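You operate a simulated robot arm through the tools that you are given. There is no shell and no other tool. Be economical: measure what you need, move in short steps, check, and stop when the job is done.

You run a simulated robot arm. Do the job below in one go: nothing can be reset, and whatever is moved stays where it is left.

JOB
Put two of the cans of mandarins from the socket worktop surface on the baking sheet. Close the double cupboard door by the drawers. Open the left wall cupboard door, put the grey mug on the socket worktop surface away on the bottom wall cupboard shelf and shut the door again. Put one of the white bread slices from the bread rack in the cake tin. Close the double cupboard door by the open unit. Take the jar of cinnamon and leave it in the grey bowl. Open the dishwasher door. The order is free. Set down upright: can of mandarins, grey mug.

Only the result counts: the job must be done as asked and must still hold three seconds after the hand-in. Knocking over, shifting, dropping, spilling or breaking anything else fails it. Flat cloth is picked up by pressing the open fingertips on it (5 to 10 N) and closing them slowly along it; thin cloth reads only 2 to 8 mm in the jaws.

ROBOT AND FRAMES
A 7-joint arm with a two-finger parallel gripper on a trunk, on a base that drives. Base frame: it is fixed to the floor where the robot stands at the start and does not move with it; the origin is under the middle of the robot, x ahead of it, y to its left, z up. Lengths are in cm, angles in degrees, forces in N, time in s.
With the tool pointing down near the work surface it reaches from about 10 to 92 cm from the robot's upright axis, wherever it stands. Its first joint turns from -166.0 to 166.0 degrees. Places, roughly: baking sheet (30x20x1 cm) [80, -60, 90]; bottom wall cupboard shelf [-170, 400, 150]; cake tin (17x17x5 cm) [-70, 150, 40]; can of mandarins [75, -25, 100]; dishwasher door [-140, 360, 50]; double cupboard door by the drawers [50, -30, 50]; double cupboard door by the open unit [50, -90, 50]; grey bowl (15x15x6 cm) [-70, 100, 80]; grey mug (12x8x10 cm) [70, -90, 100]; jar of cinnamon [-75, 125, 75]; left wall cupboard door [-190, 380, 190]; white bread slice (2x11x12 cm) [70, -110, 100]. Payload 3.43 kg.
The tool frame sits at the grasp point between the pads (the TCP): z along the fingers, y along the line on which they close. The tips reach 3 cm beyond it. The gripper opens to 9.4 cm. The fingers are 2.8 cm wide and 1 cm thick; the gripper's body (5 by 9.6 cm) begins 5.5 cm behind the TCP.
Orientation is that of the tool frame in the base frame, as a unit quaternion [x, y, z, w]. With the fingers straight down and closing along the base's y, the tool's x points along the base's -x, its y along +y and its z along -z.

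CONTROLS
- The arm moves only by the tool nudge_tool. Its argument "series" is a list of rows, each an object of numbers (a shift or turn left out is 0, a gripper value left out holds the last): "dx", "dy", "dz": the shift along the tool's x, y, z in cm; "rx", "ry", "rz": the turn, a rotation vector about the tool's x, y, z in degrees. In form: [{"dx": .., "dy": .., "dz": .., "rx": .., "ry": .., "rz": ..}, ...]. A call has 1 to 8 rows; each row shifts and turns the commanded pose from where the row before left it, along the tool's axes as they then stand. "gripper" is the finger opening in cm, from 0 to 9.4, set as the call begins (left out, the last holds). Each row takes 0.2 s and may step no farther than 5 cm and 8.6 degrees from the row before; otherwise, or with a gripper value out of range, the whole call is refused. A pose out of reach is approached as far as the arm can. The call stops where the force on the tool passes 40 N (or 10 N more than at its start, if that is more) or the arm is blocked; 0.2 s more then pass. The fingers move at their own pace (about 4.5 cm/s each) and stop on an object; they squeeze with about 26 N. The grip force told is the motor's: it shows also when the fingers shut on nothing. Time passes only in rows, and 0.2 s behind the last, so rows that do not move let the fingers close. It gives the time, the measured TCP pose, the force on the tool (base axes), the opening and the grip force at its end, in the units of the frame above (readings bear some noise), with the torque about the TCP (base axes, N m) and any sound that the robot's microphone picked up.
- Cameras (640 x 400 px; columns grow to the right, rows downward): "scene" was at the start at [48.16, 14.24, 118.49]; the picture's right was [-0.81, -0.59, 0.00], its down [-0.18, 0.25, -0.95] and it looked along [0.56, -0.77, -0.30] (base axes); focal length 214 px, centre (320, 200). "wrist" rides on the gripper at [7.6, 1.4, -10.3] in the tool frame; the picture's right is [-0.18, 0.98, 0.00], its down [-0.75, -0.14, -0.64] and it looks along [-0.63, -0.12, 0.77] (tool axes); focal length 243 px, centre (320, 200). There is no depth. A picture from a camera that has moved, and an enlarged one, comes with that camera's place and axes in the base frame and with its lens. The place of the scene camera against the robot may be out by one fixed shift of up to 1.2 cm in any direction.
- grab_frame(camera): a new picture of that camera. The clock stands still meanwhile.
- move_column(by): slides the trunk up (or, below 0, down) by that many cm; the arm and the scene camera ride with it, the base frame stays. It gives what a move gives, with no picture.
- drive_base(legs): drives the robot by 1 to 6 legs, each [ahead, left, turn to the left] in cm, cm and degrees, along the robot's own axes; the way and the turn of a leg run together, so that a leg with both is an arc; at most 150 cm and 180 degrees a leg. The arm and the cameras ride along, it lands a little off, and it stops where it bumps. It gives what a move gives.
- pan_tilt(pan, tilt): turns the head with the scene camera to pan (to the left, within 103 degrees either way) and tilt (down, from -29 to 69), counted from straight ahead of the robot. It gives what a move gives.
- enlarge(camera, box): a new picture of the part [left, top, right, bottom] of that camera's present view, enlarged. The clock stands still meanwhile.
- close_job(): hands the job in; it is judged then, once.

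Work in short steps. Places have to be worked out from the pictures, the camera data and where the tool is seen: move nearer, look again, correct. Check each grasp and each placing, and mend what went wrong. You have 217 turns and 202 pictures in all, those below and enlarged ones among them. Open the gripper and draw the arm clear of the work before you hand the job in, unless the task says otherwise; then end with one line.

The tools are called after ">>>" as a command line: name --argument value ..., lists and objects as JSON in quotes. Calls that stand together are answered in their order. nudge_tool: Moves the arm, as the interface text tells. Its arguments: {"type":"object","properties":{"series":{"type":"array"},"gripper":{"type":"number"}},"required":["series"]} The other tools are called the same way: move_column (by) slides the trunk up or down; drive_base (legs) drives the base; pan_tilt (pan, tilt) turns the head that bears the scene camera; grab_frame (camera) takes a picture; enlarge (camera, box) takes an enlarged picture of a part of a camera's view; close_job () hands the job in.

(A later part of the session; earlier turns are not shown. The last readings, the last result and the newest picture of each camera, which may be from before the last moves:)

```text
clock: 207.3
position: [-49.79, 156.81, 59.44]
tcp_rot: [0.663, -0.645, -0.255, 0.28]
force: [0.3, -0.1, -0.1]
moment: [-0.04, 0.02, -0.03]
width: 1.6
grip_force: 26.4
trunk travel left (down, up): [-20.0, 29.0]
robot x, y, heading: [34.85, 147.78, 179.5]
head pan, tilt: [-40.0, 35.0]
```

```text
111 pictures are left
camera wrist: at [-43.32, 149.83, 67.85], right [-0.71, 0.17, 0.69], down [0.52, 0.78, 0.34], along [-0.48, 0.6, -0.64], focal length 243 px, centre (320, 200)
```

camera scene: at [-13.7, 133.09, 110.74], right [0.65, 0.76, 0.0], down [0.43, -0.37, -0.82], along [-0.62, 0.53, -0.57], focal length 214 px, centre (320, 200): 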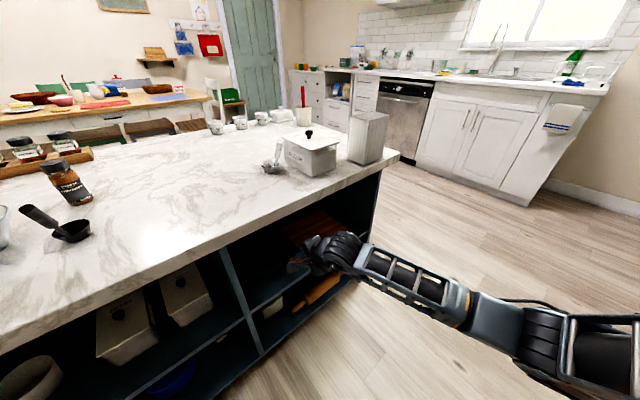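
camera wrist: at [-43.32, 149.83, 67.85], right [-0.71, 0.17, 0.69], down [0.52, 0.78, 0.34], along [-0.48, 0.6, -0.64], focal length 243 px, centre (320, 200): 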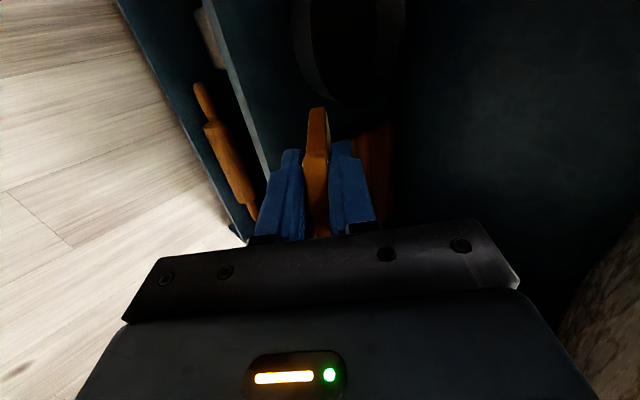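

The arm stayed at y 156.8, z 59.4, so I trim with the base and trunk instead: left 5.2 cm, down 3.5, then forward 10.

>>> drive_base --legs '[[0, 5.2, 0]]'

>>> move_column --by -3.2

>>> drive_base --legs '[[10, 0, 0]]'

>>> grab_frame --camera "wrist"

```text
clock: 208.3
position: [-49.82, 151.47, 59.3]
tcp_rot: [0.664, -0.645, -0.256, 0.279]
force: [0.1, 0.5, -1.1]
moment: [0.0, -0.01, -0.03]
width: 1.59
grip_force: 26.1
trunk travel left (down, up): [-20.0, 29.0]
robot x, y, heading: [34.72, 142.44, 179.3]
head pan, tilt: [-40.0, 35.0]
```

```text
clock: 209.0
position: [-49.76, 151.46, 56.22]
tcp_rot: [0.663, -0.645, -0.257, 0.279]
force: [0.6, 0.0, 0.0]
moment: [0.0, -0.01, -0.01]
width: 1.6
grip_force: 26.1
trunk travel left (down, up): [-16.8, 32.2]
robot x, y, heading: [35.03, 142.83, 179.4]
head pan, tilt: [-40.0, 35.0]
```

```text
clock: 210.2
position: [-59.86, 151.71, 56.19]
tcp_rot: [0.664, -0.645, -0.255, 0.279]
force: [0.9, -0.2, -0.7]
moment: [-0.03, 0.01, 0.01]
width: 1.57
grip_force: 26.4
trunk travel left (down, up): [-16.8, 32.2]
robot x, y, heading: [25.1, 142.51, 179.3]
head pan, tilt: [-40.0, 35.0]
```

```text
110 pictures are left
camera wrist: at [-53.45, 144.61, 64.65], right [-0.71, 0.17, 0.69], down [0.52, 0.78, 0.34], along [-0.48, 0.6, -0.64], focal length 243 px, centre (320, 200)
```

wrist: 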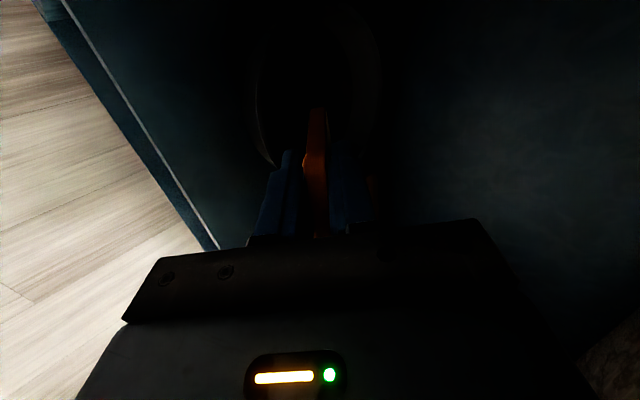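

The slice's leading edge is inside the rim. I lower by trunk 5.5 cm, then drive 5 cm further.

>>> move_column --by -5.5

>>> drive_base --legs '[[5.5, 0, 0]]'

>>> enlarge --camera "wrist" --box '[200, 0, 440, 240]'

```text
clock: 211.2
position: [-59.95, 151.47, 50.66]
tcp_rot: [0.664, -0.644, -0.256, 0.28]
force: [1.2, -9.4, 11.2]
moment: [0.46, 0.74, 0.59]
width: 2.2
grip_force: 25.9
trunk travel left (down, up): [-11.3, 37.7]
robot x, y, heading: [24.69, 142.82, 179.3]
head pan, tilt: [-40.0, 35.0]
```

```text
clock: 212.1
position: [-65.43, 151.81, 50.55]
tcp_rot: [0.664, -0.645, -0.255, 0.278]
force: [-0.6, 0.1, -0.3]
moment: [-0.02, -0.01, 0.02]
width: 1.59
grip_force: 25.5
trunk travel left (down, up): [-11.3, 37.7]
robot x, y, heading: [19.17, 143.19, 179.3]
head pan, tilt: [-40.0, 35.0]
```

```text
1.67 times, centred on (320, 120) of wrist
camera zoom: at [-58.98, 144.71, 59.08], right [-0.71, 0.17, 0.68], down [0.52, 0.78, 0.34], along [-0.47, 0.6, -0.64], focal length 404 px, centre (320, 333)
```

zoom: 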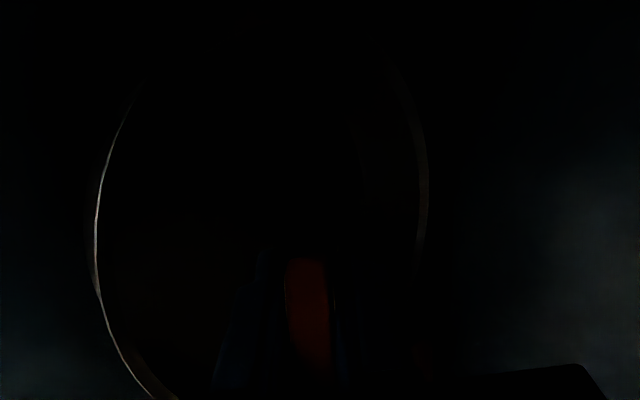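

The slice hangs inside the rim. I open the gripper moderately to let it drop.

>>> nudge_tool --series '[{}, {}, {}]' --gripper 4.5

>>> grab_frame --camera "wrist"

```text
clock: 212.9
position: [-65.47, 151.73, 50.66]
tcp_rot: [0.664, -0.645, -0.255, 0.279]
force: [0.3, 0.0, 0.2]
moment: [0.01, 0.0, -0.01]
width: 4.53
grip_force: 0.4
trunk travel left (down, up): [-11.3, 37.7]
robot x, y, heading: [19.19, 142.88, 179.3]
head pan, tilt: [-40.0, 35.0]
```

```text
108 pictures are left
camera wrist: at [-58.98, 144.71, 59.09], right [-0.71, 0.17, 0.68], down [0.52, 0.78, 0.34], along [-0.47, 0.6, -0.64], focal length 243 px, centre (320, 200)
```

wrist: 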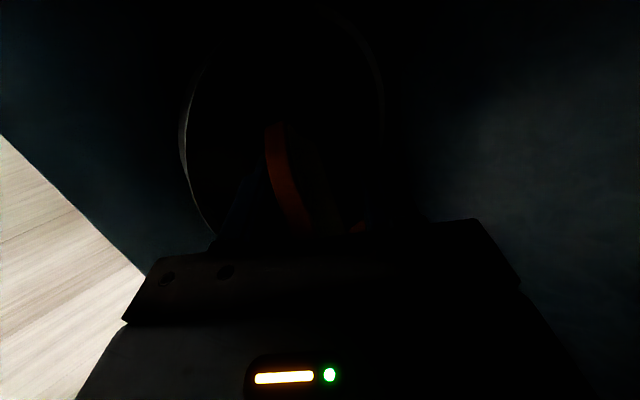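

The slice now rests on the lower finger and the tin. I withdraw along the tool axis and look.

>>> nudge_tool --series '[{"dz": -2}, {"dz": -2}, {"dz": -2}, {"dz": -2}]'

>>> grab_frame --camera "wrist"

```text
clock: 213.9
position: [-59.52, 152.07, 56.32]
tcp_rot: [0.663, -0.646, -0.255, 0.279]
force: [0.7, -1.0, 0.4]
moment: [0.02, 0.02, 0.01]
width: 4.51
grip_force: 0.0
trunk travel left (down, up): [-11.3, 37.7]
robot x, y, heading: [19.24, 142.98, 179.3]
head pan, tilt: [-40.0, 35.0]
```

```text
107 pictures are left
camera wrist: at [-53.25, 145.01, 64.83], right [-0.71, 0.17, 0.68], down [0.52, 0.78, 0.34], along [-0.47, 0.6, -0.64], focal length 243 px, centre (320, 200)
```

wrist: 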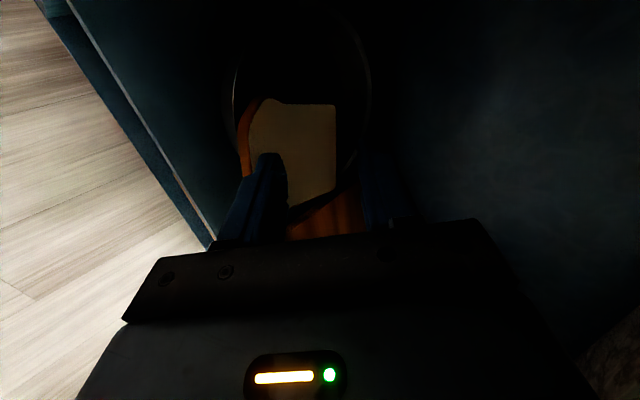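

The slice lies in the tin. I back straight out and check with the head camera.

>>> drive_base --legs '[[-28, 0, 0]]'

>>> pan_tilt --pan -30 --tilt 35

>>> grab_frame --camera "wrist"

>>> enlarge --camera "scene" --box '[160, 140, 400, 300]'

```text
clock: 215.9
position: [-31.52, 151.94, 56.33]
tcp_rot: [0.663, -0.646, -0.256, 0.278]
force: [-0.4, 0.5, -0.2]
moment: [0.0, 0.01, 0.0]
width: 4.51
grip_force: 0.0
trunk travel left (down, up): [-11.3, 37.7]
robot x, y, heading: [47.59, 142.25, 179.3]
head pan, tilt: [-40.0, 35.0]
```

```text
clock: 216.6
position: [-31.45, 151.95, 56.34]
tcp_rot: [0.662, -0.647, -0.256, 0.279]
force: [0.6, 0.6, 0.5]
moment: [-0.02, -0.05, 0.03]
width: 4.49
grip_force: 0.0
trunk travel left (down, up): [-11.3, 37.7]
robot x, y, heading: [47.21, 142.43, 179.2]
head pan, tilt: [-30.0, 35.0]
```

```text
106 pictures are left
camera wrist: at [-25.15, 144.89, 64.83], right [-0.71, 0.18, 0.68], down [0.52, 0.78, 0.34], along [-0.47, 0.6, -0.64], focal length 243 px, centre (320, 200)
```

wrist: 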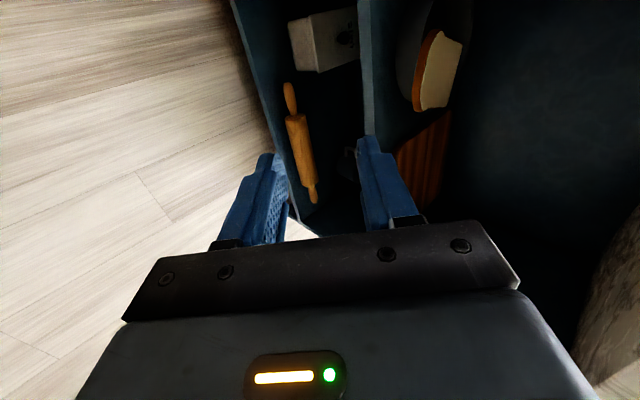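

```text
2.50 times, centred on (280, 220) of scene
camera zoom: at [-2.17, 126.46, 102.04], right [0.51, 0.86, 0.0], down [0.49, -0.29, -0.82], along [-0.7, 0.42, -0.57], focal length 536 px, centre (420, 150)
```

zoom: 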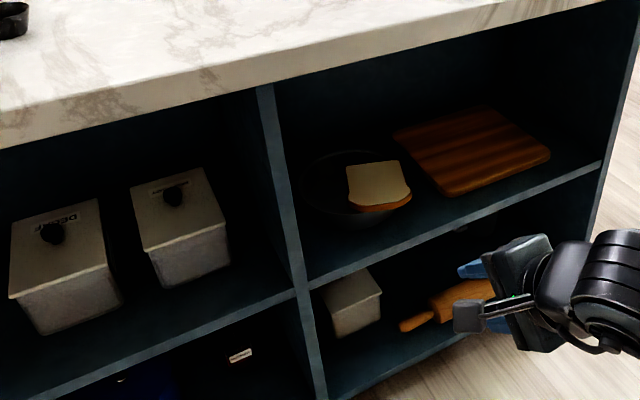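

>>> enlarge --camera "scene" --box '[260, 180, 340, 240]'

>>> enlarge --camera "wrist" --box '[380, 0, 500, 120]'

```text
6.67 times, centred on (300, 210) of scene
camera zoom: at [-2.17, 126.46, 102.04], right [0.51, 0.86, 0.0], down [0.49, -0.29, -0.82], along [-0.7, 0.42, -0.57], focal length 1430 px, centre (453, 133)
```

zoom: 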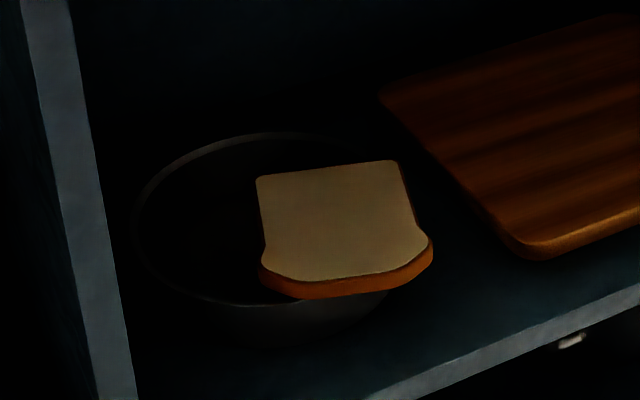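

```text
3.33 times, centred on (440, 60) of wrist
camera zoom: at [-25.15, 144.89, 64.83], right [-0.71, 0.18, 0.68], down [0.52, 0.78, 0.34], along [-0.47, 0.6, -0.64], focal length 809 px, centre (-80, 667)
```

zoom: 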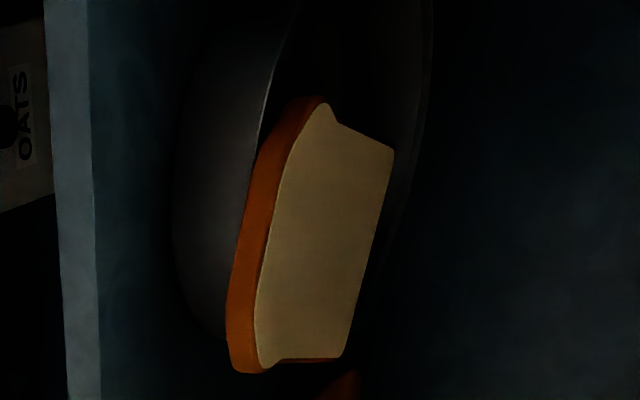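

The slice ended up resting on the near/right rim, about 3 cm off centre both ways. I'll nudge it in with closed fingertips: first push in −x at its near edge.

>>> nudge_tool --series '[{}, {}, {}, {}]' --gripper 0

>>> drive_base --legs '[[20, -3, 0]]'

>>> move_column --by -5.9

>>> grab_frame --camera "wrist"

>>> grab_frame --camera "scene"

```text
clock: 217.6
position: [-31.62, 152.06, 56.35]
tcp_rot: [0.663, -0.647, -0.256, 0.278]
force: [-0.5, -0.2, 0.0]
moment: [-0.05, -0.01, 0.0]
width: 0.0
grip_force: 25.8
trunk travel left (down, up): [-11.3, 37.7]
robot x, y, heading: [47.47, 142.52, 179.3]
head pan, tilt: [-30.0, 35.0]
```

```text
clock: 219.2
position: [-51.53, 155.24, 56.37]
tcp_rot: [0.662, -0.648, -0.256, 0.279]
force: [0.9, -0.1, 0.4]
moment: [0.01, 0.01, -0.01]
width: 0.0
grip_force: 26.5
trunk travel left (down, up): [-11.3, 37.7]
robot x, y, heading: [27.74, 145.42, 179.2]
head pan, tilt: [-30.0, 35.0]
```

```text
clock: 220.2
position: [-51.58, 155.44, 50.48]
tcp_rot: [0.662, -0.647, -0.256, 0.278]
force: [-1.7, -0.1, 0.2]
moment: [-0.02, 0.01, -0.02]
width: 0.01
grip_force: 26.2
trunk travel left (down, up): [-5.4, 43.6]
robot x, y, heading: [27.25, 145.8, 179.3]
head pan, tilt: [-30.0, 35.0]
```

```text
102 pictures are left
camera wrist: at [-45.25, 148.3, 58.93], right [-0.71, 0.18, 0.68], down [0.53, 0.78, 0.34], along [-0.47, 0.6, -0.64], focal length 243 px, centre (320, 200)
```

wrist: 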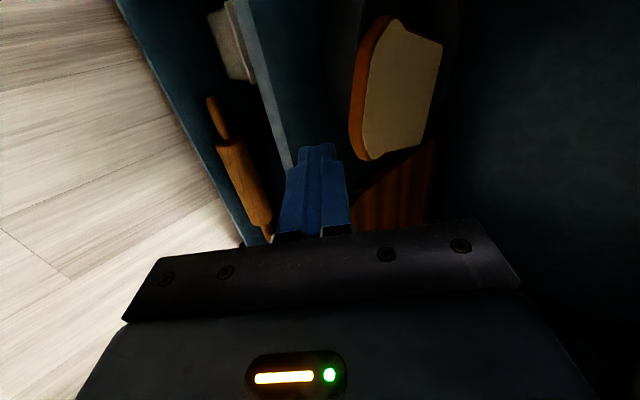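

```text
101 pictures are left
camera scene: at [-22.3, 129.83, 96.14], right [0.51, 0.86, 0.0], down [0.49, -0.29, -0.82], along [-0.7, 0.42, -0.57], focal length 214 px, centre (320, 200)
```

scene: 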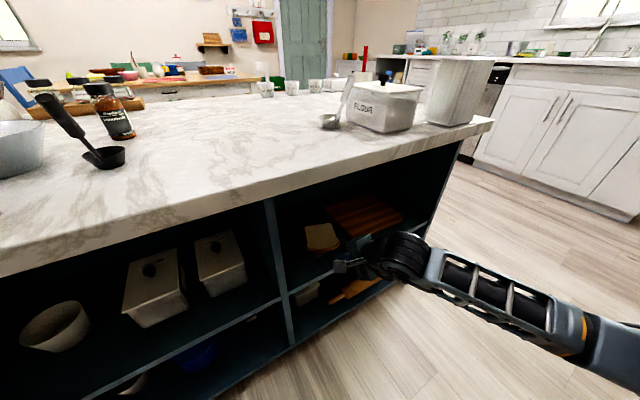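

The slice's near edge runs from about [−61,150] to [−59,158]; my tip is 5 cm short. I drive in, ending with a slight −y component.

>>> drive_base --legs '[[5, 0, 0], [4, 2, 0]]'

>>> grab_frame --camera "wrist"

>>> enlarge --camera "scene" --box '[260, 200, 400, 300]'

```text
clock: 221.6
position: [-60.62, 153.51, 50.4]
tcp_rot: [0.663, -0.647, -0.255, 0.278]
force: [-0.2, -0.2, -0.3]
moment: [0.02, -0.01, 0.02]
width: 0.0
grip_force: 26.3
trunk travel left (down, up): [-5.4, 43.6]
robot x, y, heading: [18.03, 144.16, 179.1]
head pan, tilt: [-30.0, 35.0]
```

```text
100 pictures are left
camera wrist: at [-54.31, 146.4, 58.93], right [-0.71, 0.18, 0.68], down [0.53, 0.78, 0.34], along [-0.47, 0.6, -0.64], focal length 243 px, centre (320, 200)
```

wrist: 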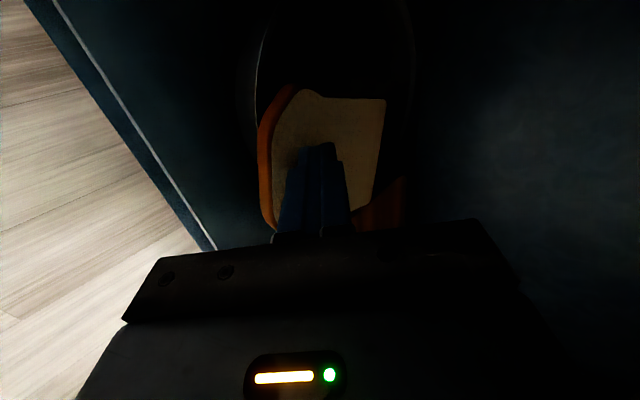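

```text
4.00 times, centred on (330, 250) of scene
camera zoom: at [-31.35, 127.95, 96.14], right [0.51, 0.86, 0.0], down [0.49, -0.29, -0.82], along [-0.7, 0.42, -0.57], focal length 858 px, centre (280, 0)
```

zoom: 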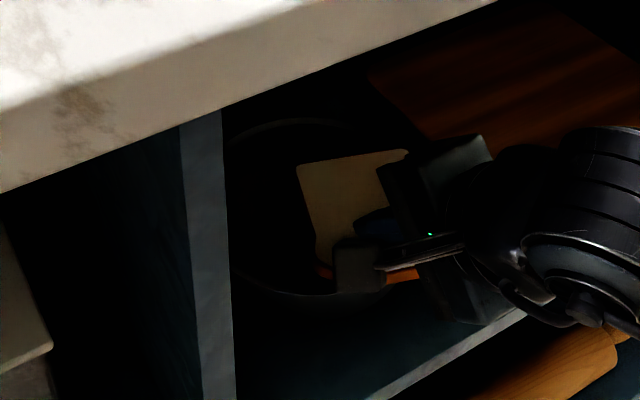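

The tip slid over the top of the slice. I back out, lower 0.9 cm, and push the edge again.

>>> drive_base --legs '[[-8, -2, 0]]'

>>> move_column --by -0.9

>>> drive_base --legs '[[4, 0, 0], [5, 1.5, 0]]'

>>> grab_frame --camera "wrist"

```text
clock: 222.7
position: [-52.59, 155.41, 50.42]
tcp_rot: [0.661, -0.648, -0.256, 0.278]
force: [0.1, 0.2, -0.1]
moment: [-0.03, -0.02, 0.0]
width: 0.0
grip_force: 25.6
trunk travel left (down, up): [-5.4, 43.6]
robot x, y, heading: [26.53, 146.09, 179.3]
head pan, tilt: [-30.0, 35.0]
```

```text
clock: 223.2
position: [-52.64, 155.35, 49.61]
tcp_rot: [0.663, -0.646, -0.256, 0.277]
force: [-0.6, 0.0, 0.2]
moment: [0.01, -0.04, 0.03]
width: 0.0
grip_force: 26.0
trunk travel left (down, up): [-4.5, 44.5]
robot x, y, heading: [26.34, 145.87, 179.2]
head pan, tilt: [-30.0, 35.0]
```

```text
clock: 224.7
position: [-61.63, 154.0, 49.45]
tcp_rot: [0.662, -0.648, -0.256, 0.277]
force: [0.1, 0.6, -0.4]
moment: [-0.01, 0.0, 0.05]
width: 0.0
grip_force: 25.9
trunk travel left (down, up): [-4.5, 44.5]
robot x, y, heading: [17.2, 144.62, 178.9]
head pan, tilt: [-30.0, 35.0]
```

```text
98 pictures are left
camera wrist: at [-55.36, 146.96, 58.02], right [-0.71, 0.18, 0.68], down [0.53, 0.78, 0.34], along [-0.47, 0.6, -0.64], focal length 243 px, centre (320, 200)
```

wrist: 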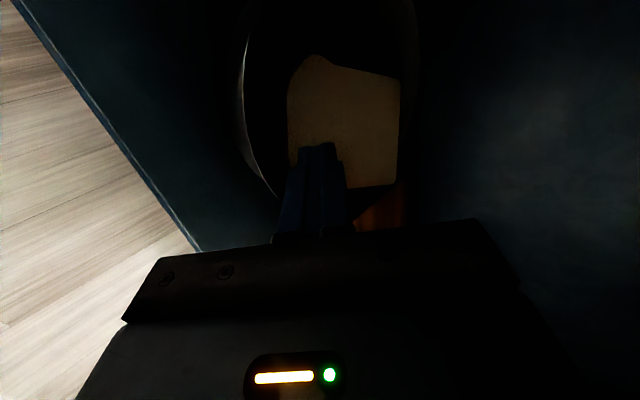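

It slid in. I back out and verify.

>>> drive_base --legs '[[-14, 0, 0]]'

>>> enlarge --camera "scene" --box '[240, 180, 380, 280]'

>>> enlarge --camera "wrist" --box '[300, 0, 500, 160]'

```text
clock: 226.0
position: [-47.77, 153.72, 49.55]
tcp_rot: [0.663, -0.646, -0.256, 0.279]
force: [0.0, 0.2, -0.3]
moment: [-0.01, -0.02, 0.02]
width: 0.01
grip_force: 26.4
trunk travel left (down, up): [-4.5, 44.5]
robot x, y, heading: [30.78, 144.01, 179.2]
head pan, tilt: [-30.0, 35.0]
```

```text
4.00 times, centred on (310, 230) of scene
camera zoom: at [-18.53, 128.14, 95.24], right [0.51, 0.86, 0.0], down [0.49, -0.29, -0.82], along [-0.7, 0.42, -0.57], focal length 858 px, centre (360, 80)
```

zoom: 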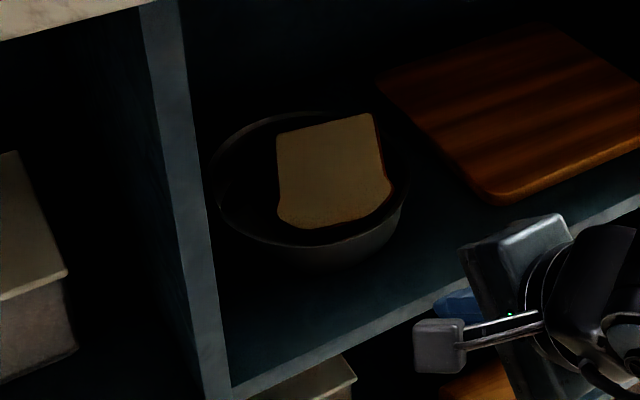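

```text
2.50 times, centred on (400, 80) of wrist
camera zoom: at [-41.51, 146.55, 58.02], right [-0.71, 0.17, 0.68], down [0.52, 0.78, 0.34], along [-0.47, 0.6, -0.64], focal length 606 px, centre (120, 500)
```

zoom: 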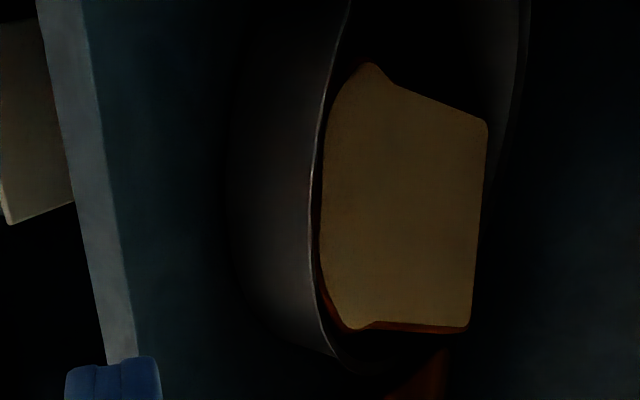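

The slice is now fully inside the tin. I back away, return the tool to vertical and raise for the island top.

>>> drive_base --legs '[[-20, 0, 0]]'

>>> nudge_tool --series '[{"rz": -8.5}, {"rz": -8.5}, {"rz": -8.5}, {"rz": -8.5}, {"rz": -8.5}, {"rz": -8.5}, {"rz": -8.5}, {"rz": -8.5}]'

>>> nudge_tool --series '[{"rz": -8.5}, {"rz": -8.5}, {"rz": -5}, {"ry": 8.5}, {"ry": 8.5}, {"ry": 8.5}, {"ry": 8.5}, {"ry": 8.5}]'

>>> move_column --by 40

>>> pan_tilt --pan 10 --tilt 35

>>> grab_frame --camera "scene"

```text
clock: 227.6
position: [-27.75, 153.61, 49.5]
tcp_rot: [0.662, -0.648, -0.256, 0.278]
force: [0.0, -0.7, -0.9]
moment: [-0.02, 0.0, -0.03]
width: 0.01
grip_force: 25.8
trunk travel left (down, up): [-4.5, 44.5]
robot x, y, heading: [50.99, 144.19, 178.9]
head pan, tilt: [-30.0, 35.0]
```

```text
clock: 229.4
position: [-27.87, 153.62, 49.63]
tcp_rot: [0.911, -0.166, -0.368, 0.087]
force: [-0.1, 0.2, 0.1]
moment: [-0.02, 0.02, 0.0]
width: 0.0
grip_force: 26.1
trunk travel left (down, up): [-4.5, 44.5]
robot x, y, heading: [51.0, 143.82, 179.2]
head pan, tilt: [-30.0, 35.0]
```

```text
clock: 231.2
position: [-27.87, 153.65, 49.71]
tcp_rot: [1.0, 0.015, -0.016, 0.011]
force: [-0.4, -0.4, 0.2]
moment: [0.03, 0.0, 0.01]
width: 0.0
grip_force: 25.9
trunk travel left (down, up): [-4.5, 44.5]
robot x, y, heading: [51.31, 144.32, 178.8]
head pan, tilt: [-30.0, 35.0]
```

```text
clock: 235.0
position: [-27.86, 153.64, 89.63]
tcp_rot: [1.0, 0.016, -0.016, 0.01]
force: [-0.1, -0.2, 0.6]
moment: [0.03, -0.03, 0.02]
width: 0.0
grip_force: 26.0
trunk travel left (down, up): [-44.5, 4.5]
robot x, y, heading: [51.04, 143.79, 179.2]
head pan, tilt: [-30.0, 35.0]
```

```text
clock: 236.1
position: [-27.72, 153.64, 89.61]
tcp_rot: [1.0, 0.016, -0.016, 0.011]
force: [-0.1, -0.7, 0.4]
moment: [-0.01, 0.0, -0.03]
width: 0.0
grip_force: 26.0
trunk travel left (down, up): [-44.5, 4.5]
robot x, y, heading: [50.84, 143.92, 179.0]
head pan, tilt: [10.0, 35.0]
```

```text
95 pictures are left
camera scene: at [0.3, 122.12, 135.24], right [-0.16, 0.99, 0.0], down [0.57, 0.09, -0.82], along [-0.81, -0.13, -0.57], focal length 214 px, centre (320, 200)
```

scene: 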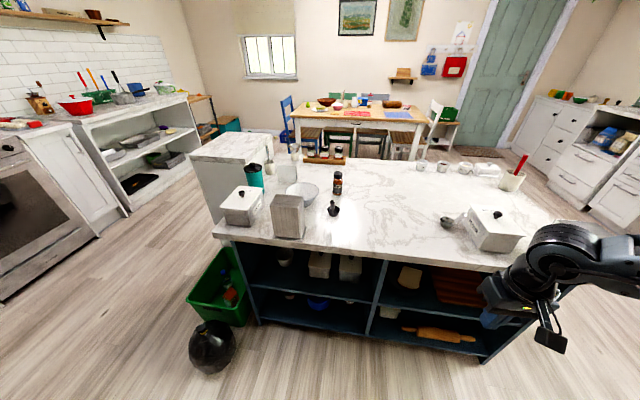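

>>> enlarge --camera "scene" --box '[220, 130, 400, 250]'

```text
3.33 times, centred on (310, 190) of scene
camera zoom: at [0.3, 122.12, 135.24], right [-0.16, 0.99, 0.0], down [0.57, 0.09, -0.82], along [-0.81, -0.13, -0.57], focal length 715 px, centre (353, 233)
```

zoom: 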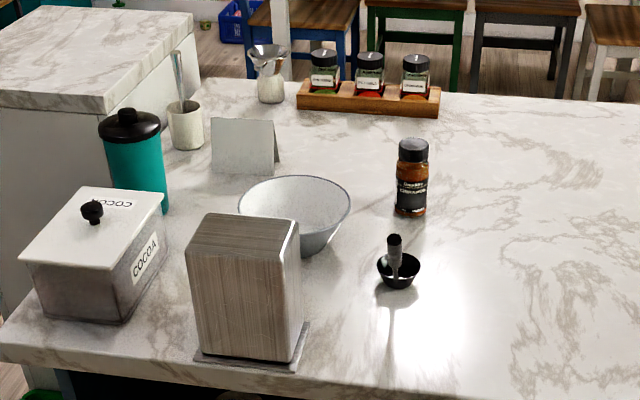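

The lone jar near [−87.5,116.5] is the cinnamon; the bowl is near [−78,102]. I raise the hand, drive to the island and put the hand above that area.

>>> nudge_tool --series '[{"dz": -5}, {"dz": -5}, {"dz": -4}]' --gripper 9.4

>>> enlarge --camera "scene" --box '[320, 160, 352, 200]'

>>> drive_base --legs '[[0, 22, 0], [50, 0, 0]]'

>>> grab_frame --camera "wrist"

```text
clock: 236.9
position: [-27.5, 153.84, 103.61]
tcp_rot: [1.0, 0.015, -0.017, 0.011]
force: [0.1, 0.7, -0.5]
moment: [0.01, -0.01, 0.04]
width: 6.86
grip_force: 0.0
trunk travel left (down, up): [-44.5, 4.5]
robot x, y, heading: [51.35, 143.83, 179.1]
head pan, tilt: [10.0, 35.0]
```

```text
10.00 times, centred on (336, 180) of scene
camera zoom: at [0.28, 122.11, 135.22], right [-0.16, 0.99, 0.0], down [0.57, 0.09, -0.82], along [-0.81, -0.13, -0.57], focal length 2145 px, centre (160, 400)
```

zoom: 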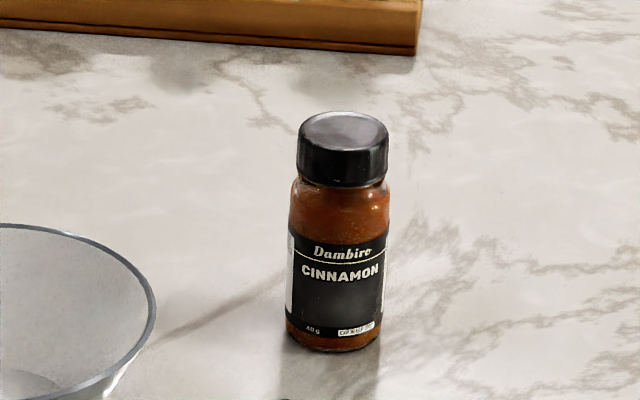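

```text
clock: 241.1
position: [-77.06, 132.51, 103.62]
tcp_rot: [1.0, 0.018, -0.016, 0.011]
force: [-1.4, -0.1, 0.2]
moment: [0.0, 0.04, 0.01]
width: 9.41
grip_force: 0.2
trunk travel left (down, up): [-44.5, 4.5]
robot x, y, heading: [1.32, 122.75, 179.5]
head pan, tilt: [10.0, 35.0]
```

```text
92 pictures are left
camera wrist: at [-69.14, 131.74, 113.61], right [-0.15, -0.99, 0.03], down [-0.74, 0.13, 0.66], along [-0.66, 0.08, -0.75], focal length 243 px, centre (320, 200)
```

wrist: 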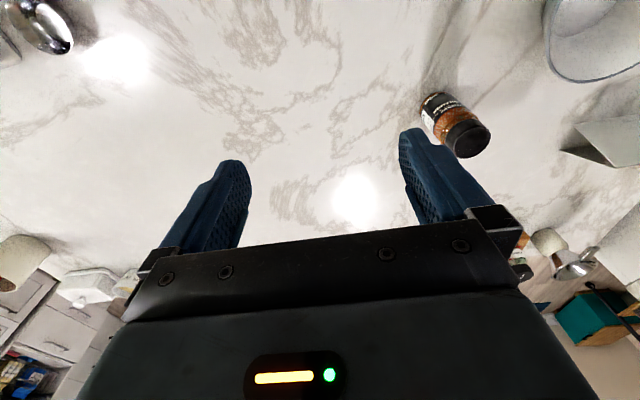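

Label confirmed: CINNAMON. The jar is at about [−84.6,116.7]. I move above it.

>>> nudge_tool --series '[{"dx": -2, "dy": 3.9}, {"dx": -2, "dy": 3.9}, {"dx": -2, "dy": 3.9}, {"dx": -2, "dy": 3.9}]'

>>> grab_frame --camera "wrist"

```text
clock: 242.1
position: [-84.64, 116.7, 104.09]
tcp_rot: [1.0, 0.017, -0.016, 0.011]
force: [0.2, 0.0, 1.1]
moment: [-0.03, 0.01, 0.01]
width: 9.41
grip_force: 0.1
trunk travel left (down, up): [-44.5, 4.5]
robot x, y, heading: [1.6, 123.42, 179.7]
head pan, tilt: [10.0, 35.0]
```

```text
91 pictures are left
camera wrist: at [-76.63, 115.89, 114.15], right [-0.15, -0.99, 0.03], down [-0.74, 0.13, 0.66], along [-0.66, 0.08, -0.75], focal length 243 px, centre (320, 200)
```

wrist: 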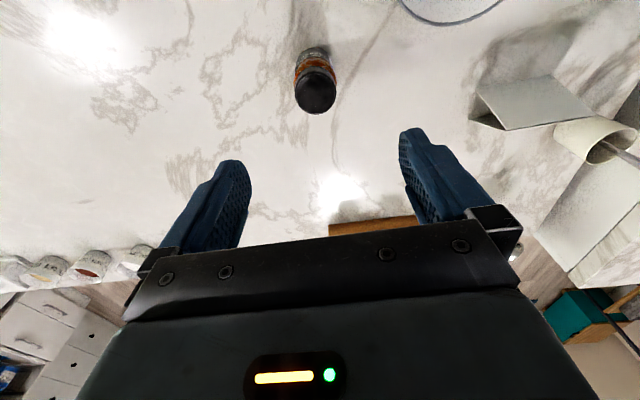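

Aligned. I descend most of the way and check.

>>> nudge_tool --series '[{"dx": 0.4, "dy": -0.5, "dz": 4}, {"dz": 4}, {"dz": 4}]'

>>> grab_frame --camera "wrist"

```text
clock: 242.9
position: [-84.44, 116.98, 92.15]
tcp_rot: [1.0, 0.019, -0.017, 0.011]
force: [0.1, 0.4, -0.3]
moment: [-0.01, 0.01, 0.0]
width: 9.41
grip_force: 0.0
trunk travel left (down, up): [-44.5, 4.5]
robot x, y, heading: [1.23, 123.44, 179.6]
head pan, tilt: [10.0, 35.0]
```

```text
90 pictures are left
camera wrist: at [-76.48, 116.07, 102.21], right [-0.15, -0.99, 0.03], down [-0.74, 0.13, 0.66], along [-0.66, 0.08, -0.75], focal length 243 px, centre (320, 200)
```

wrist: 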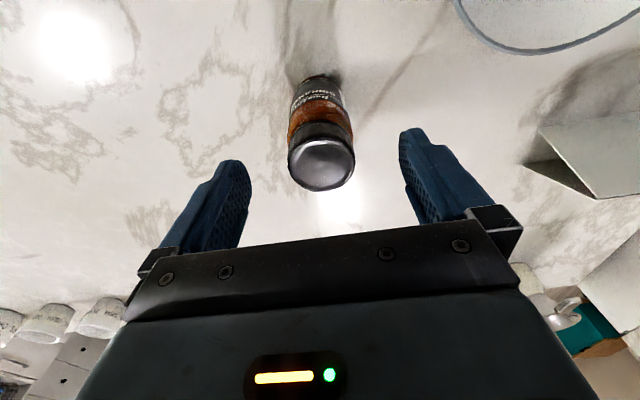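

>>> nudge_tool --series '[{"dx": 0.2, "dz": 3}, {"dz": 3}]'

>>> nudge_tool --series '[{}, {}, {}, {}, {}]' --gripper 2.5

>>> nudge_tool --series '[{"dz": -4}, {"dz": -4}, {"dz": -4}, {"dz": -4}]'

>>> grab_frame --camera "wrist"

```text
clock: 243.5
position: [-84.46, 116.74, 86.14]
tcp_rot: [1.0, 0.019, -0.017, 0.011]
force: [0.4, 0.2, -0.4]
moment: [-0.06, -0.01, 0.03]
width: 9.39
grip_force: 0.1
trunk travel left (down, up): [-44.5, 4.5]
robot x, y, heading: [1.27, 123.32, 179.0]
head pan, tilt: [10.0, 35.0]
```

```text
clock: 244.7
position: [-84.36, 116.74, 86.12]
tcp_rot: [1.0, 0.019, -0.017, 0.01]
force: [-0.7, 0.1, 1.2]
moment: [0.06, -0.01, -0.02]
width: 4.44
grip_force: 25.2
trunk travel left (down, up): [-44.5, 4.5]
robot x, y, heading: [1.46, 123.15, 179.1]
head pan, tilt: [10.0, 35.0]
```

```text
clock: 245.7
position: [-84.07, 117.1, 102.08]
tcp_rot: [1.0, 0.019, -0.016, 0.01]
force: [0.8, -0.1, -0.6]
moment: [0.02, -0.03, -0.01]
width: 4.42
grip_force: 25.7
trunk travel left (down, up): [-44.5, 4.5]
robot x, y, heading: [1.57, 123.39, 179.4]
head pan, tilt: [10.0, 35.0]
```

```text
89 pictures are left
camera wrist: at [-76.16, 116.31, 112.17], right [-0.15, -0.99, 0.03], down [-0.74, 0.13, 0.66], along [-0.66, 0.08, -0.75], focal length 243 px, centre (320, 200)
```

wrist: 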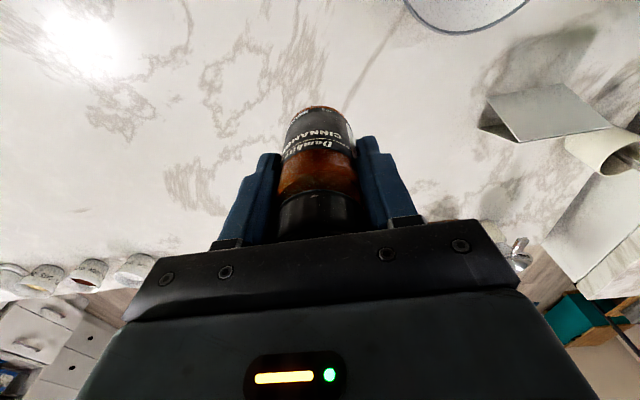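

Jar held. I move toward the bowl and look again.

>>> nudge_tool --series '[{"dx": 2, "dy": 2.5}, {"dx": 2, "dy": 2.5}, {"dx": 2, "dy": 2.5}]'

>>> grab_frame --camera "wrist"

>>> grab_frame --camera "scene"

```text
clock: 246.5
position: [-77.89, 110.02, 102.29]
tcp_rot: [1.0, 0.018, -0.017, 0.011]
force: [-0.7, 0.0, -1.3]
moment: [-0.01, 0.02, 0.04]
width: 4.44
grip_force: 25.7
trunk travel left (down, up): [-44.5, 4.5]
robot x, y, heading: [1.41, 122.85, 179.5]
head pan, tilt: [10.0, 35.0]
```

```text
88 pictures are left
camera wrist: at [-69.82, 109.05, 112.2], right [-0.15, -0.99, 0.03], down [-0.74, 0.13, 0.66], along [-0.66, 0.08, -0.75], focal length 243 px, centre (320, 200)
```

wrist: 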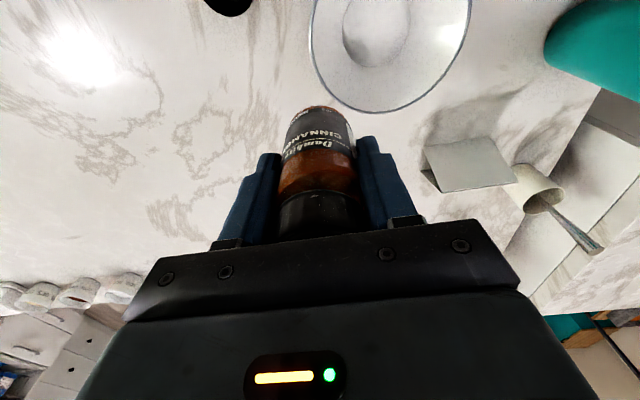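

```text
87 pictures are left
camera scene: at [-49.23, 100.98, 135.24], right [-0.16, 0.99, 0.0], down [0.57, 0.09, -0.82], along [-0.81, -0.13, -0.57], focal length 214 px, centre (320, 200)
```

scene: 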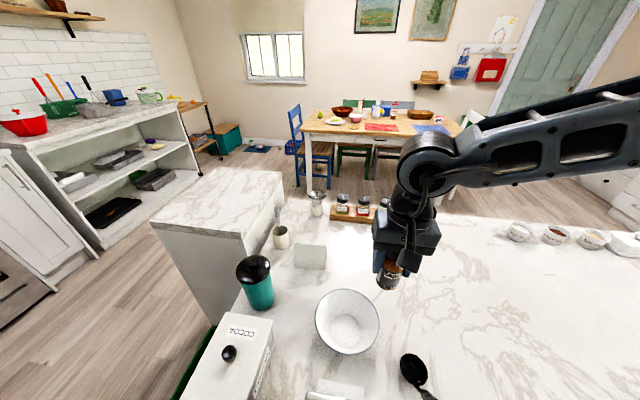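

Bowl centre is about [−74.7,103]. I move over it and lower the jar in.

>>> nudge_tool --series '[{"dx": 1.7, "dy": 3.5}, {"dx": 1.7, "dy": 3.4}, {"dz": 4}, {"dz": 4}, {"dz": 3.5}, {"dz": 2}]'

>>> grab_frame --camera "scene"

>>> grab_frame --camera "wrist"

```text
clock: 247.9
position: [-74.47, 103.07, 88.53]
tcp_rot: [1.0, 0.019, -0.018, 0.011]
force: [-0.3, -0.2, -1.5]
moment: [0.01, 0.02, 0.01]
width: 4.4
grip_force: 25.6
trunk travel left (down, up): [-44.5, 4.5]
robot x, y, heading: [1.49, 123.17, 179.4]
head pan, tilt: [10.0, 35.0]
```

```text
86 pictures are left
camera scene: at [-49.2, 100.93, 135.25], right [-0.16, 0.99, 0.0], down [0.57, 0.09, -0.82], along [-0.81, -0.13, -0.57], focal length 214 px, centre (320, 200)
```

scene: 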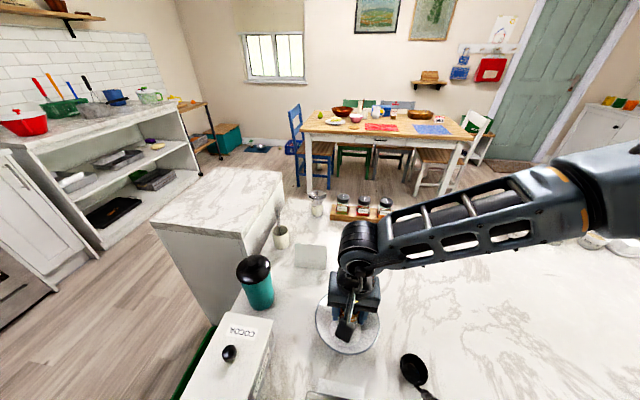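

```text
85 pictures are left
camera wrist: at [-66.51, 102.1, 98.59], right [-0.15, -0.99, 0.03], down [-0.74, 0.13, 0.66], along [-0.66, 0.08, -0.75], focal length 243 px, centre (320, 200)
```

wrist: 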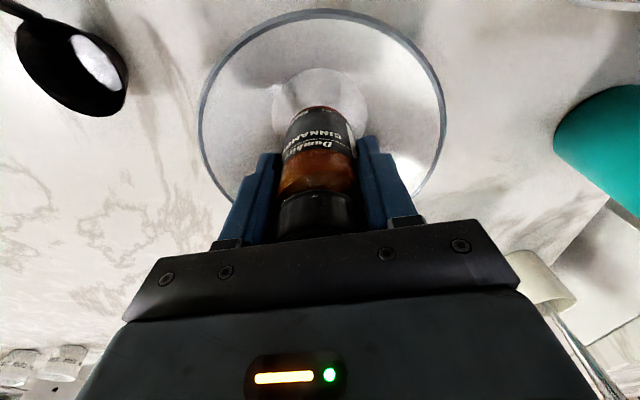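

Well centred over the bowl's base. I lower in fine steps until contact.

>>> nudge_tool --series '[{"dz": 0.6}, {"dz": 0.4}, {"dz": 0.3}, {"dz": 0.3}]'

```text
clock: 248.9
position: [-74.57, 102.91, 87.13]
tcp_rot: [1.0, 0.018, -0.016, 0.011]
force: [-0.9, 0.1, -1.4]
moment: [0.01, 0.0, 0.04]
width: 4.42
grip_force: 25.7
trunk travel left (down, up): [-44.5, 4.5]
robot x, y, heading: [1.59, 123.45, 179.5]
head pan, tilt: [10.0, 35.0]
```

>>> nudge_tool --series '[{"dz": 0.25}, {"dz": 0.2}]'

```text
clock: 249.5
position: [-74.62, 102.69, 86.62]
tcp_rot: [1.0, 0.018, -0.017, 0.01]
force: [1.0, 1.0, 3.6]
moment: [0.09, -0.05, -0.05]
width: 4.43
grip_force: 25.9
trunk travel left (down, up): [-44.5, 4.5]
robot x, y, heading: [1.57, 123.6, 179.3]
head pan, tilt: [10.0, 35.0]
```

Contact. I open a little so the fingers stay clear of the bowl's sides, and lift out.

>>> nudge_tool --series '[{}, {}, {}]' --gripper 6.2

>>> nudge_tool --series '[{"dz": -3}, {"dz": -4}, {"dz": -4}, {"dz": -5}, {"dz": -3}]'

>>> grab_frame --camera "wrist"

```text
clock: 250.3
position: [-74.75, 102.76, 86.48]
tcp_rot: [1.0, 0.019, -0.017, 0.011]
force: [0.3, -0.5, 0.1]
moment: [-0.04, -0.01, 0.01]
width: 6.2
grip_force: 0.0
trunk travel left (down, up): [-44.5, 4.5]
robot x, y, heading: [1.76, 122.97, 179.5]
head pan, tilt: [10.0, 35.0]
```

```text
clock: 251.5
position: [-73.98, 102.98, 105.65]
tcp_rot: [1.0, 0.018, -0.016, 0.011]
force: [0.1, 1.2, 0.6]
moment: [0.04, 0.02, -0.02]
width: 6.21
grip_force: 0.0
trunk travel left (down, up): [-44.5, 4.5]
robot x, y, heading: [1.43, 123.43, 179.4]
head pan, tilt: [10.0, 35.0]
```

```text
84 pictures are left
camera wrist: at [-66.07, 102.27, 115.61], right [-0.15, -0.99, 0.03], down [-0.74, 0.13, 0.66], along [-0.66, 0.08, -0.75], focal length 243 px, centre (320, 200)
```

wrist: 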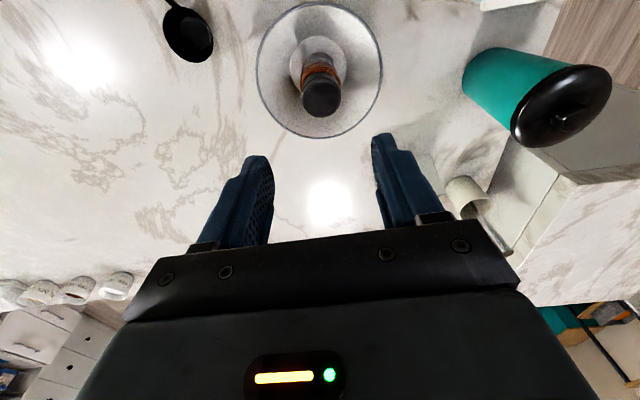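

The jar stands in the bowl. Next the far kitchen: I back off, turn to face +y and drive toward it to look.

>>> drive_base --legs '[[-18, 0, 0], [0, 0, -90], [115, 0, 0]]'

>>> pan_tilt --pan 45 --tilt 10

>>> grab_frame --camera "scene"

```text
clock: 262.3
position: [1.74, 314.76, 105.55]
tcp_rot: [0.716, -0.698, -0.019, -0.004]
force: [0.5, -0.9, -0.6]
moment: [0.0, -0.02, -0.03]
width: 6.23
grip_force: 0.0
trunk travel left (down, up): [-44.5, 4.5]
robot x, y, heading: [21.22, 238.69, 88.9]
head pan, tilt: [10.0, 35.0]
```

```text
clock: 263.3
position: [1.65, 314.84, 105.58]
tcp_rot: [0.716, -0.698, -0.019, -0.005]
force: [0.6, -0.5, 0.7]
moment: [-0.03, 0.0, 0.03]
width: 6.2
grip_force: 0.1
trunk travel left (down, up): [-44.5, 4.5]
robot x, y, heading: [20.87, 239.1, 88.8]
head pan, tilt: [45.0, 10.0]
```

```text
83 pictures are left
camera scene: at [-5.71, 288.73, 139.25], right [0.72, 0.69, 0.0], down [0.12, -0.13, -0.98], along [-0.68, 0.71, -0.17], focal length 214 px, centre (320, 200)
```

scene: 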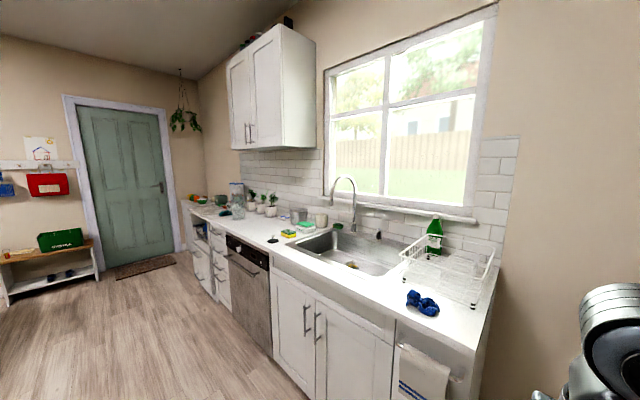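

I see the wall cupboard (front at y≈387, bottom z≈151, x −221…−136), its left handle near [−184,384,165], and the dishwasher below. I drive closer to look.

>>> drive_base --legs '[[6, 80, 0], [6, 75, 0]]'

>>> pan_tilt --pan 25 --tilt -15

>>> grab_frame --camera "scene"

>>> pan_tilt --pan 25 --tilt 35

>>> grab_frame --camera "scene"

```text
clock: 271.2
position: [-152.86, 329.57, 105.62]
tcp_rot: [0.717, -0.697, -0.019, -0.005]
force: [0.2, -0.6, -0.2]
moment: [0.01, 0.0, 0.03]
width: 6.2
grip_force: 0.0
trunk travel left (down, up): [-44.5, 4.5]
robot x, y, heading: [-133.36, 253.56, 88.8]
head pan, tilt: [45.0, 10.0]
```

```text
clock: 272.1
position: [-152.91, 329.68, 105.59]
tcp_rot: [0.718, -0.696, -0.019, -0.004]
force: [0.1, -0.4, -0.8]
moment: [0.01, 0.01, 0.01]
width: 6.19
grip_force: 0.1
trunk travel left (down, up): [-44.5, 4.5]
robot x, y, heading: [-133.09, 253.87, 88.8]
head pan, tilt: [25.0, -15.0]
```

```text
82 pictures are left
camera scene: at [-156.93, 304.12, 143.09], right [0.91, 0.41, 0.0], down [-0.11, 0.24, -0.97], along [-0.39, 0.88, 0.26], focal length 214 px, centre (320, 200)
```

scene: 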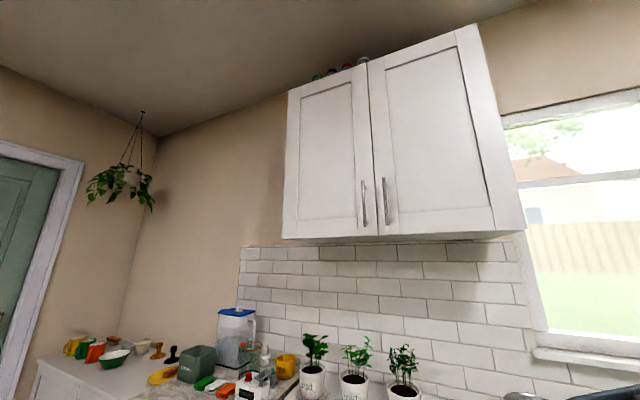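

```text
clock: 273.3
position: [-152.78, 329.64, 105.53]
tcp_rot: [0.718, -0.696, -0.019, -0.004]
force: [-0.6, 0.3, 0.1]
moment: [0.01, -0.03, 0.01]
width: 6.2
grip_force: 0.1
trunk travel left (down, up): [-44.5, 4.5]
robot x, y, heading: [-133.27, 253.95, 89.1]
head pan, tilt: [25.0, 35.0]
```

```text
81 pictures are left
camera scene: at [-157.24, 304.82, 135.25], right [0.91, 0.41, 0.0], down [0.23, -0.52, -0.82], along [-0.33, 0.75, -0.57], focal length 214 px, centre (320, 200)
```

scene: 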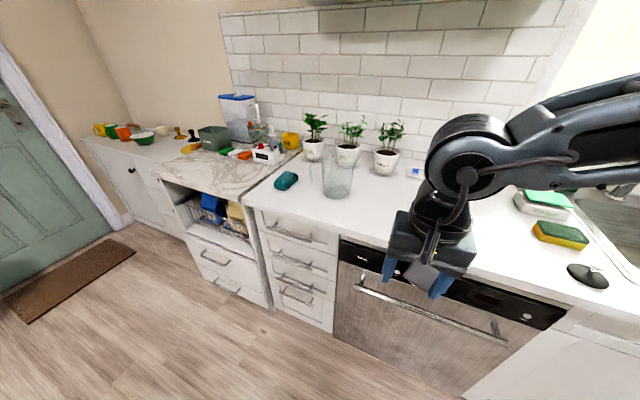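

Triangulating: left door handle at about [−172.6,378], z 154–169; cupboard front y≈381, left edge x≈−208. To keep the arm clear of the head I'll work with the handle on my right side. I move the hand to the right first, then shift the base left.

>>> nudge_tool --series '[{"dy": -5}, {"dy": -5}, {"dy": -5}, {"dy": -5}, {"dy": -5}, {"dy": -5}, {"dy": -4}]' --gripper 6

>>> drive_base --legs '[[20, 52, 0]]'

>>> nudge_tool --series '[{"ry": -8.5}, {"ry": -8.5}, {"ry": -8.5}, {"ry": -8.5}, {"ry": -8.5}, {"ry": -8.5}, {"ry": -8.5}, {"ry": -8.5}]'

```text
clock: 274.9
position: [-118.86, 330.65, 104.76]
tcp_rot: [0.719, -0.695, -0.02, -0.004]
force: [0.8, -0.6, 0.0]
moment: [-0.02, -0.02, -0.02]
width: 6.04
grip_force: 0.0
trunk travel left (down, up): [-44.5, 4.5]
robot x, y, heading: [-133.46, 253.74, 89.1]
head pan, tilt: [25.0, 35.0]
```

```text
clock: 278.1
position: [-169.94, 351.48, 104.73]
tcp_rot: [0.716, -0.697, -0.019, -0.004]
force: [0.9, -1.0, 0.6]
moment: [-0.01, 0.0, -0.01]
width: 6.03
grip_force: 0.1
trunk travel left (down, up): [-44.5, 4.5]
robot x, y, heading: [-185.05, 275.35, 88.7]
head pan, tilt: [25.0, 35.0]
```

```text
clock: 279.9
position: [-170.08, 351.72, 104.8]
tcp_rot: [0.585, -0.574, -0.415, -0.394]
force: [-3.8, 1.9, 0.7]
moment: [0.0, -0.05, -0.21]
width: 6.03
grip_force: 0.1
trunk travel left (down, up): [-44.5, 4.5]
robot x, y, heading: [-184.75, 274.78, 88.6]
head pan, tilt: [25.0, 35.0]
```

Works. I complete the pitch to horizontal and raise.

>>> nudge_tool --series '[{"ry": -8.5}, {"ry": -8.5}, {"ry": -3}, {"dx": -5}, {"dx": -5}, {"dx": -5}, {"dx": -5}, {"dx": -5}]'

>>> move_column --by 4

>>> nudge_tool --series '[{"dx": -5}, {"dx": -5}, {"dx": -5}, {"dx": -5}]'

>>> grab_frame --camera "wrist"

```text
clock: 281.7
position: [-169.45, 351.59, 129.92]
tcp_rot: [-0.501, 0.499, 0.511, 0.489]
force: [-0.9, 0.5, 0.9]
moment: [0.0, -0.02, 0.02]
width: 6.0
grip_force: 0.1
trunk travel left (down, up): [-44.5, 4.5]
robot x, y, heading: [-184.87, 274.46, 88.8]
head pan, tilt: [25.0, 35.0]
```

```text
clock: 282.6
position: [-169.38, 351.66, 133.77]
tcp_rot: [-0.502, 0.499, 0.512, 0.487]
force: [0.7, 0.7, -0.2]
moment: [-0.01, 0.01, -0.02]
width: 5.98
grip_force: 0.1
trunk travel left (down, up): [-48.5, 0.5]
robot x, y, heading: [-184.52, 274.61, 88.7]
head pan, tilt: [25.0, 35.0]
```

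```text
clock: 283.6
position: [-169.18, 351.7, 153.8]
tcp_rot: [-0.501, 0.5, 0.511, 0.488]
force: [-0.5, 0.6, -0.4]
moment: [0.01, -0.01, 0.03]
width: 6.01
grip_force: 0.1
trunk travel left (down, up): [-48.5, 0.5]
robot x, y, heading: [-184.94, 274.88, 88.7]
head pan, tilt: [25.0, 35.0]
```

```text
80 pictures are left
camera wrist: at [-170.49, 341.45, 146.28], right [-0.98, -0.03, 0.21], down [0.17, -0.64, 0.75], along [0.11, 0.77, 0.63], focal length 243 px, centre (320, 200)
```

wrist: 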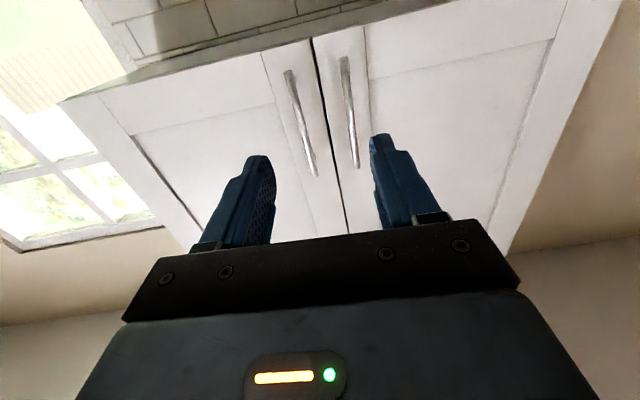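

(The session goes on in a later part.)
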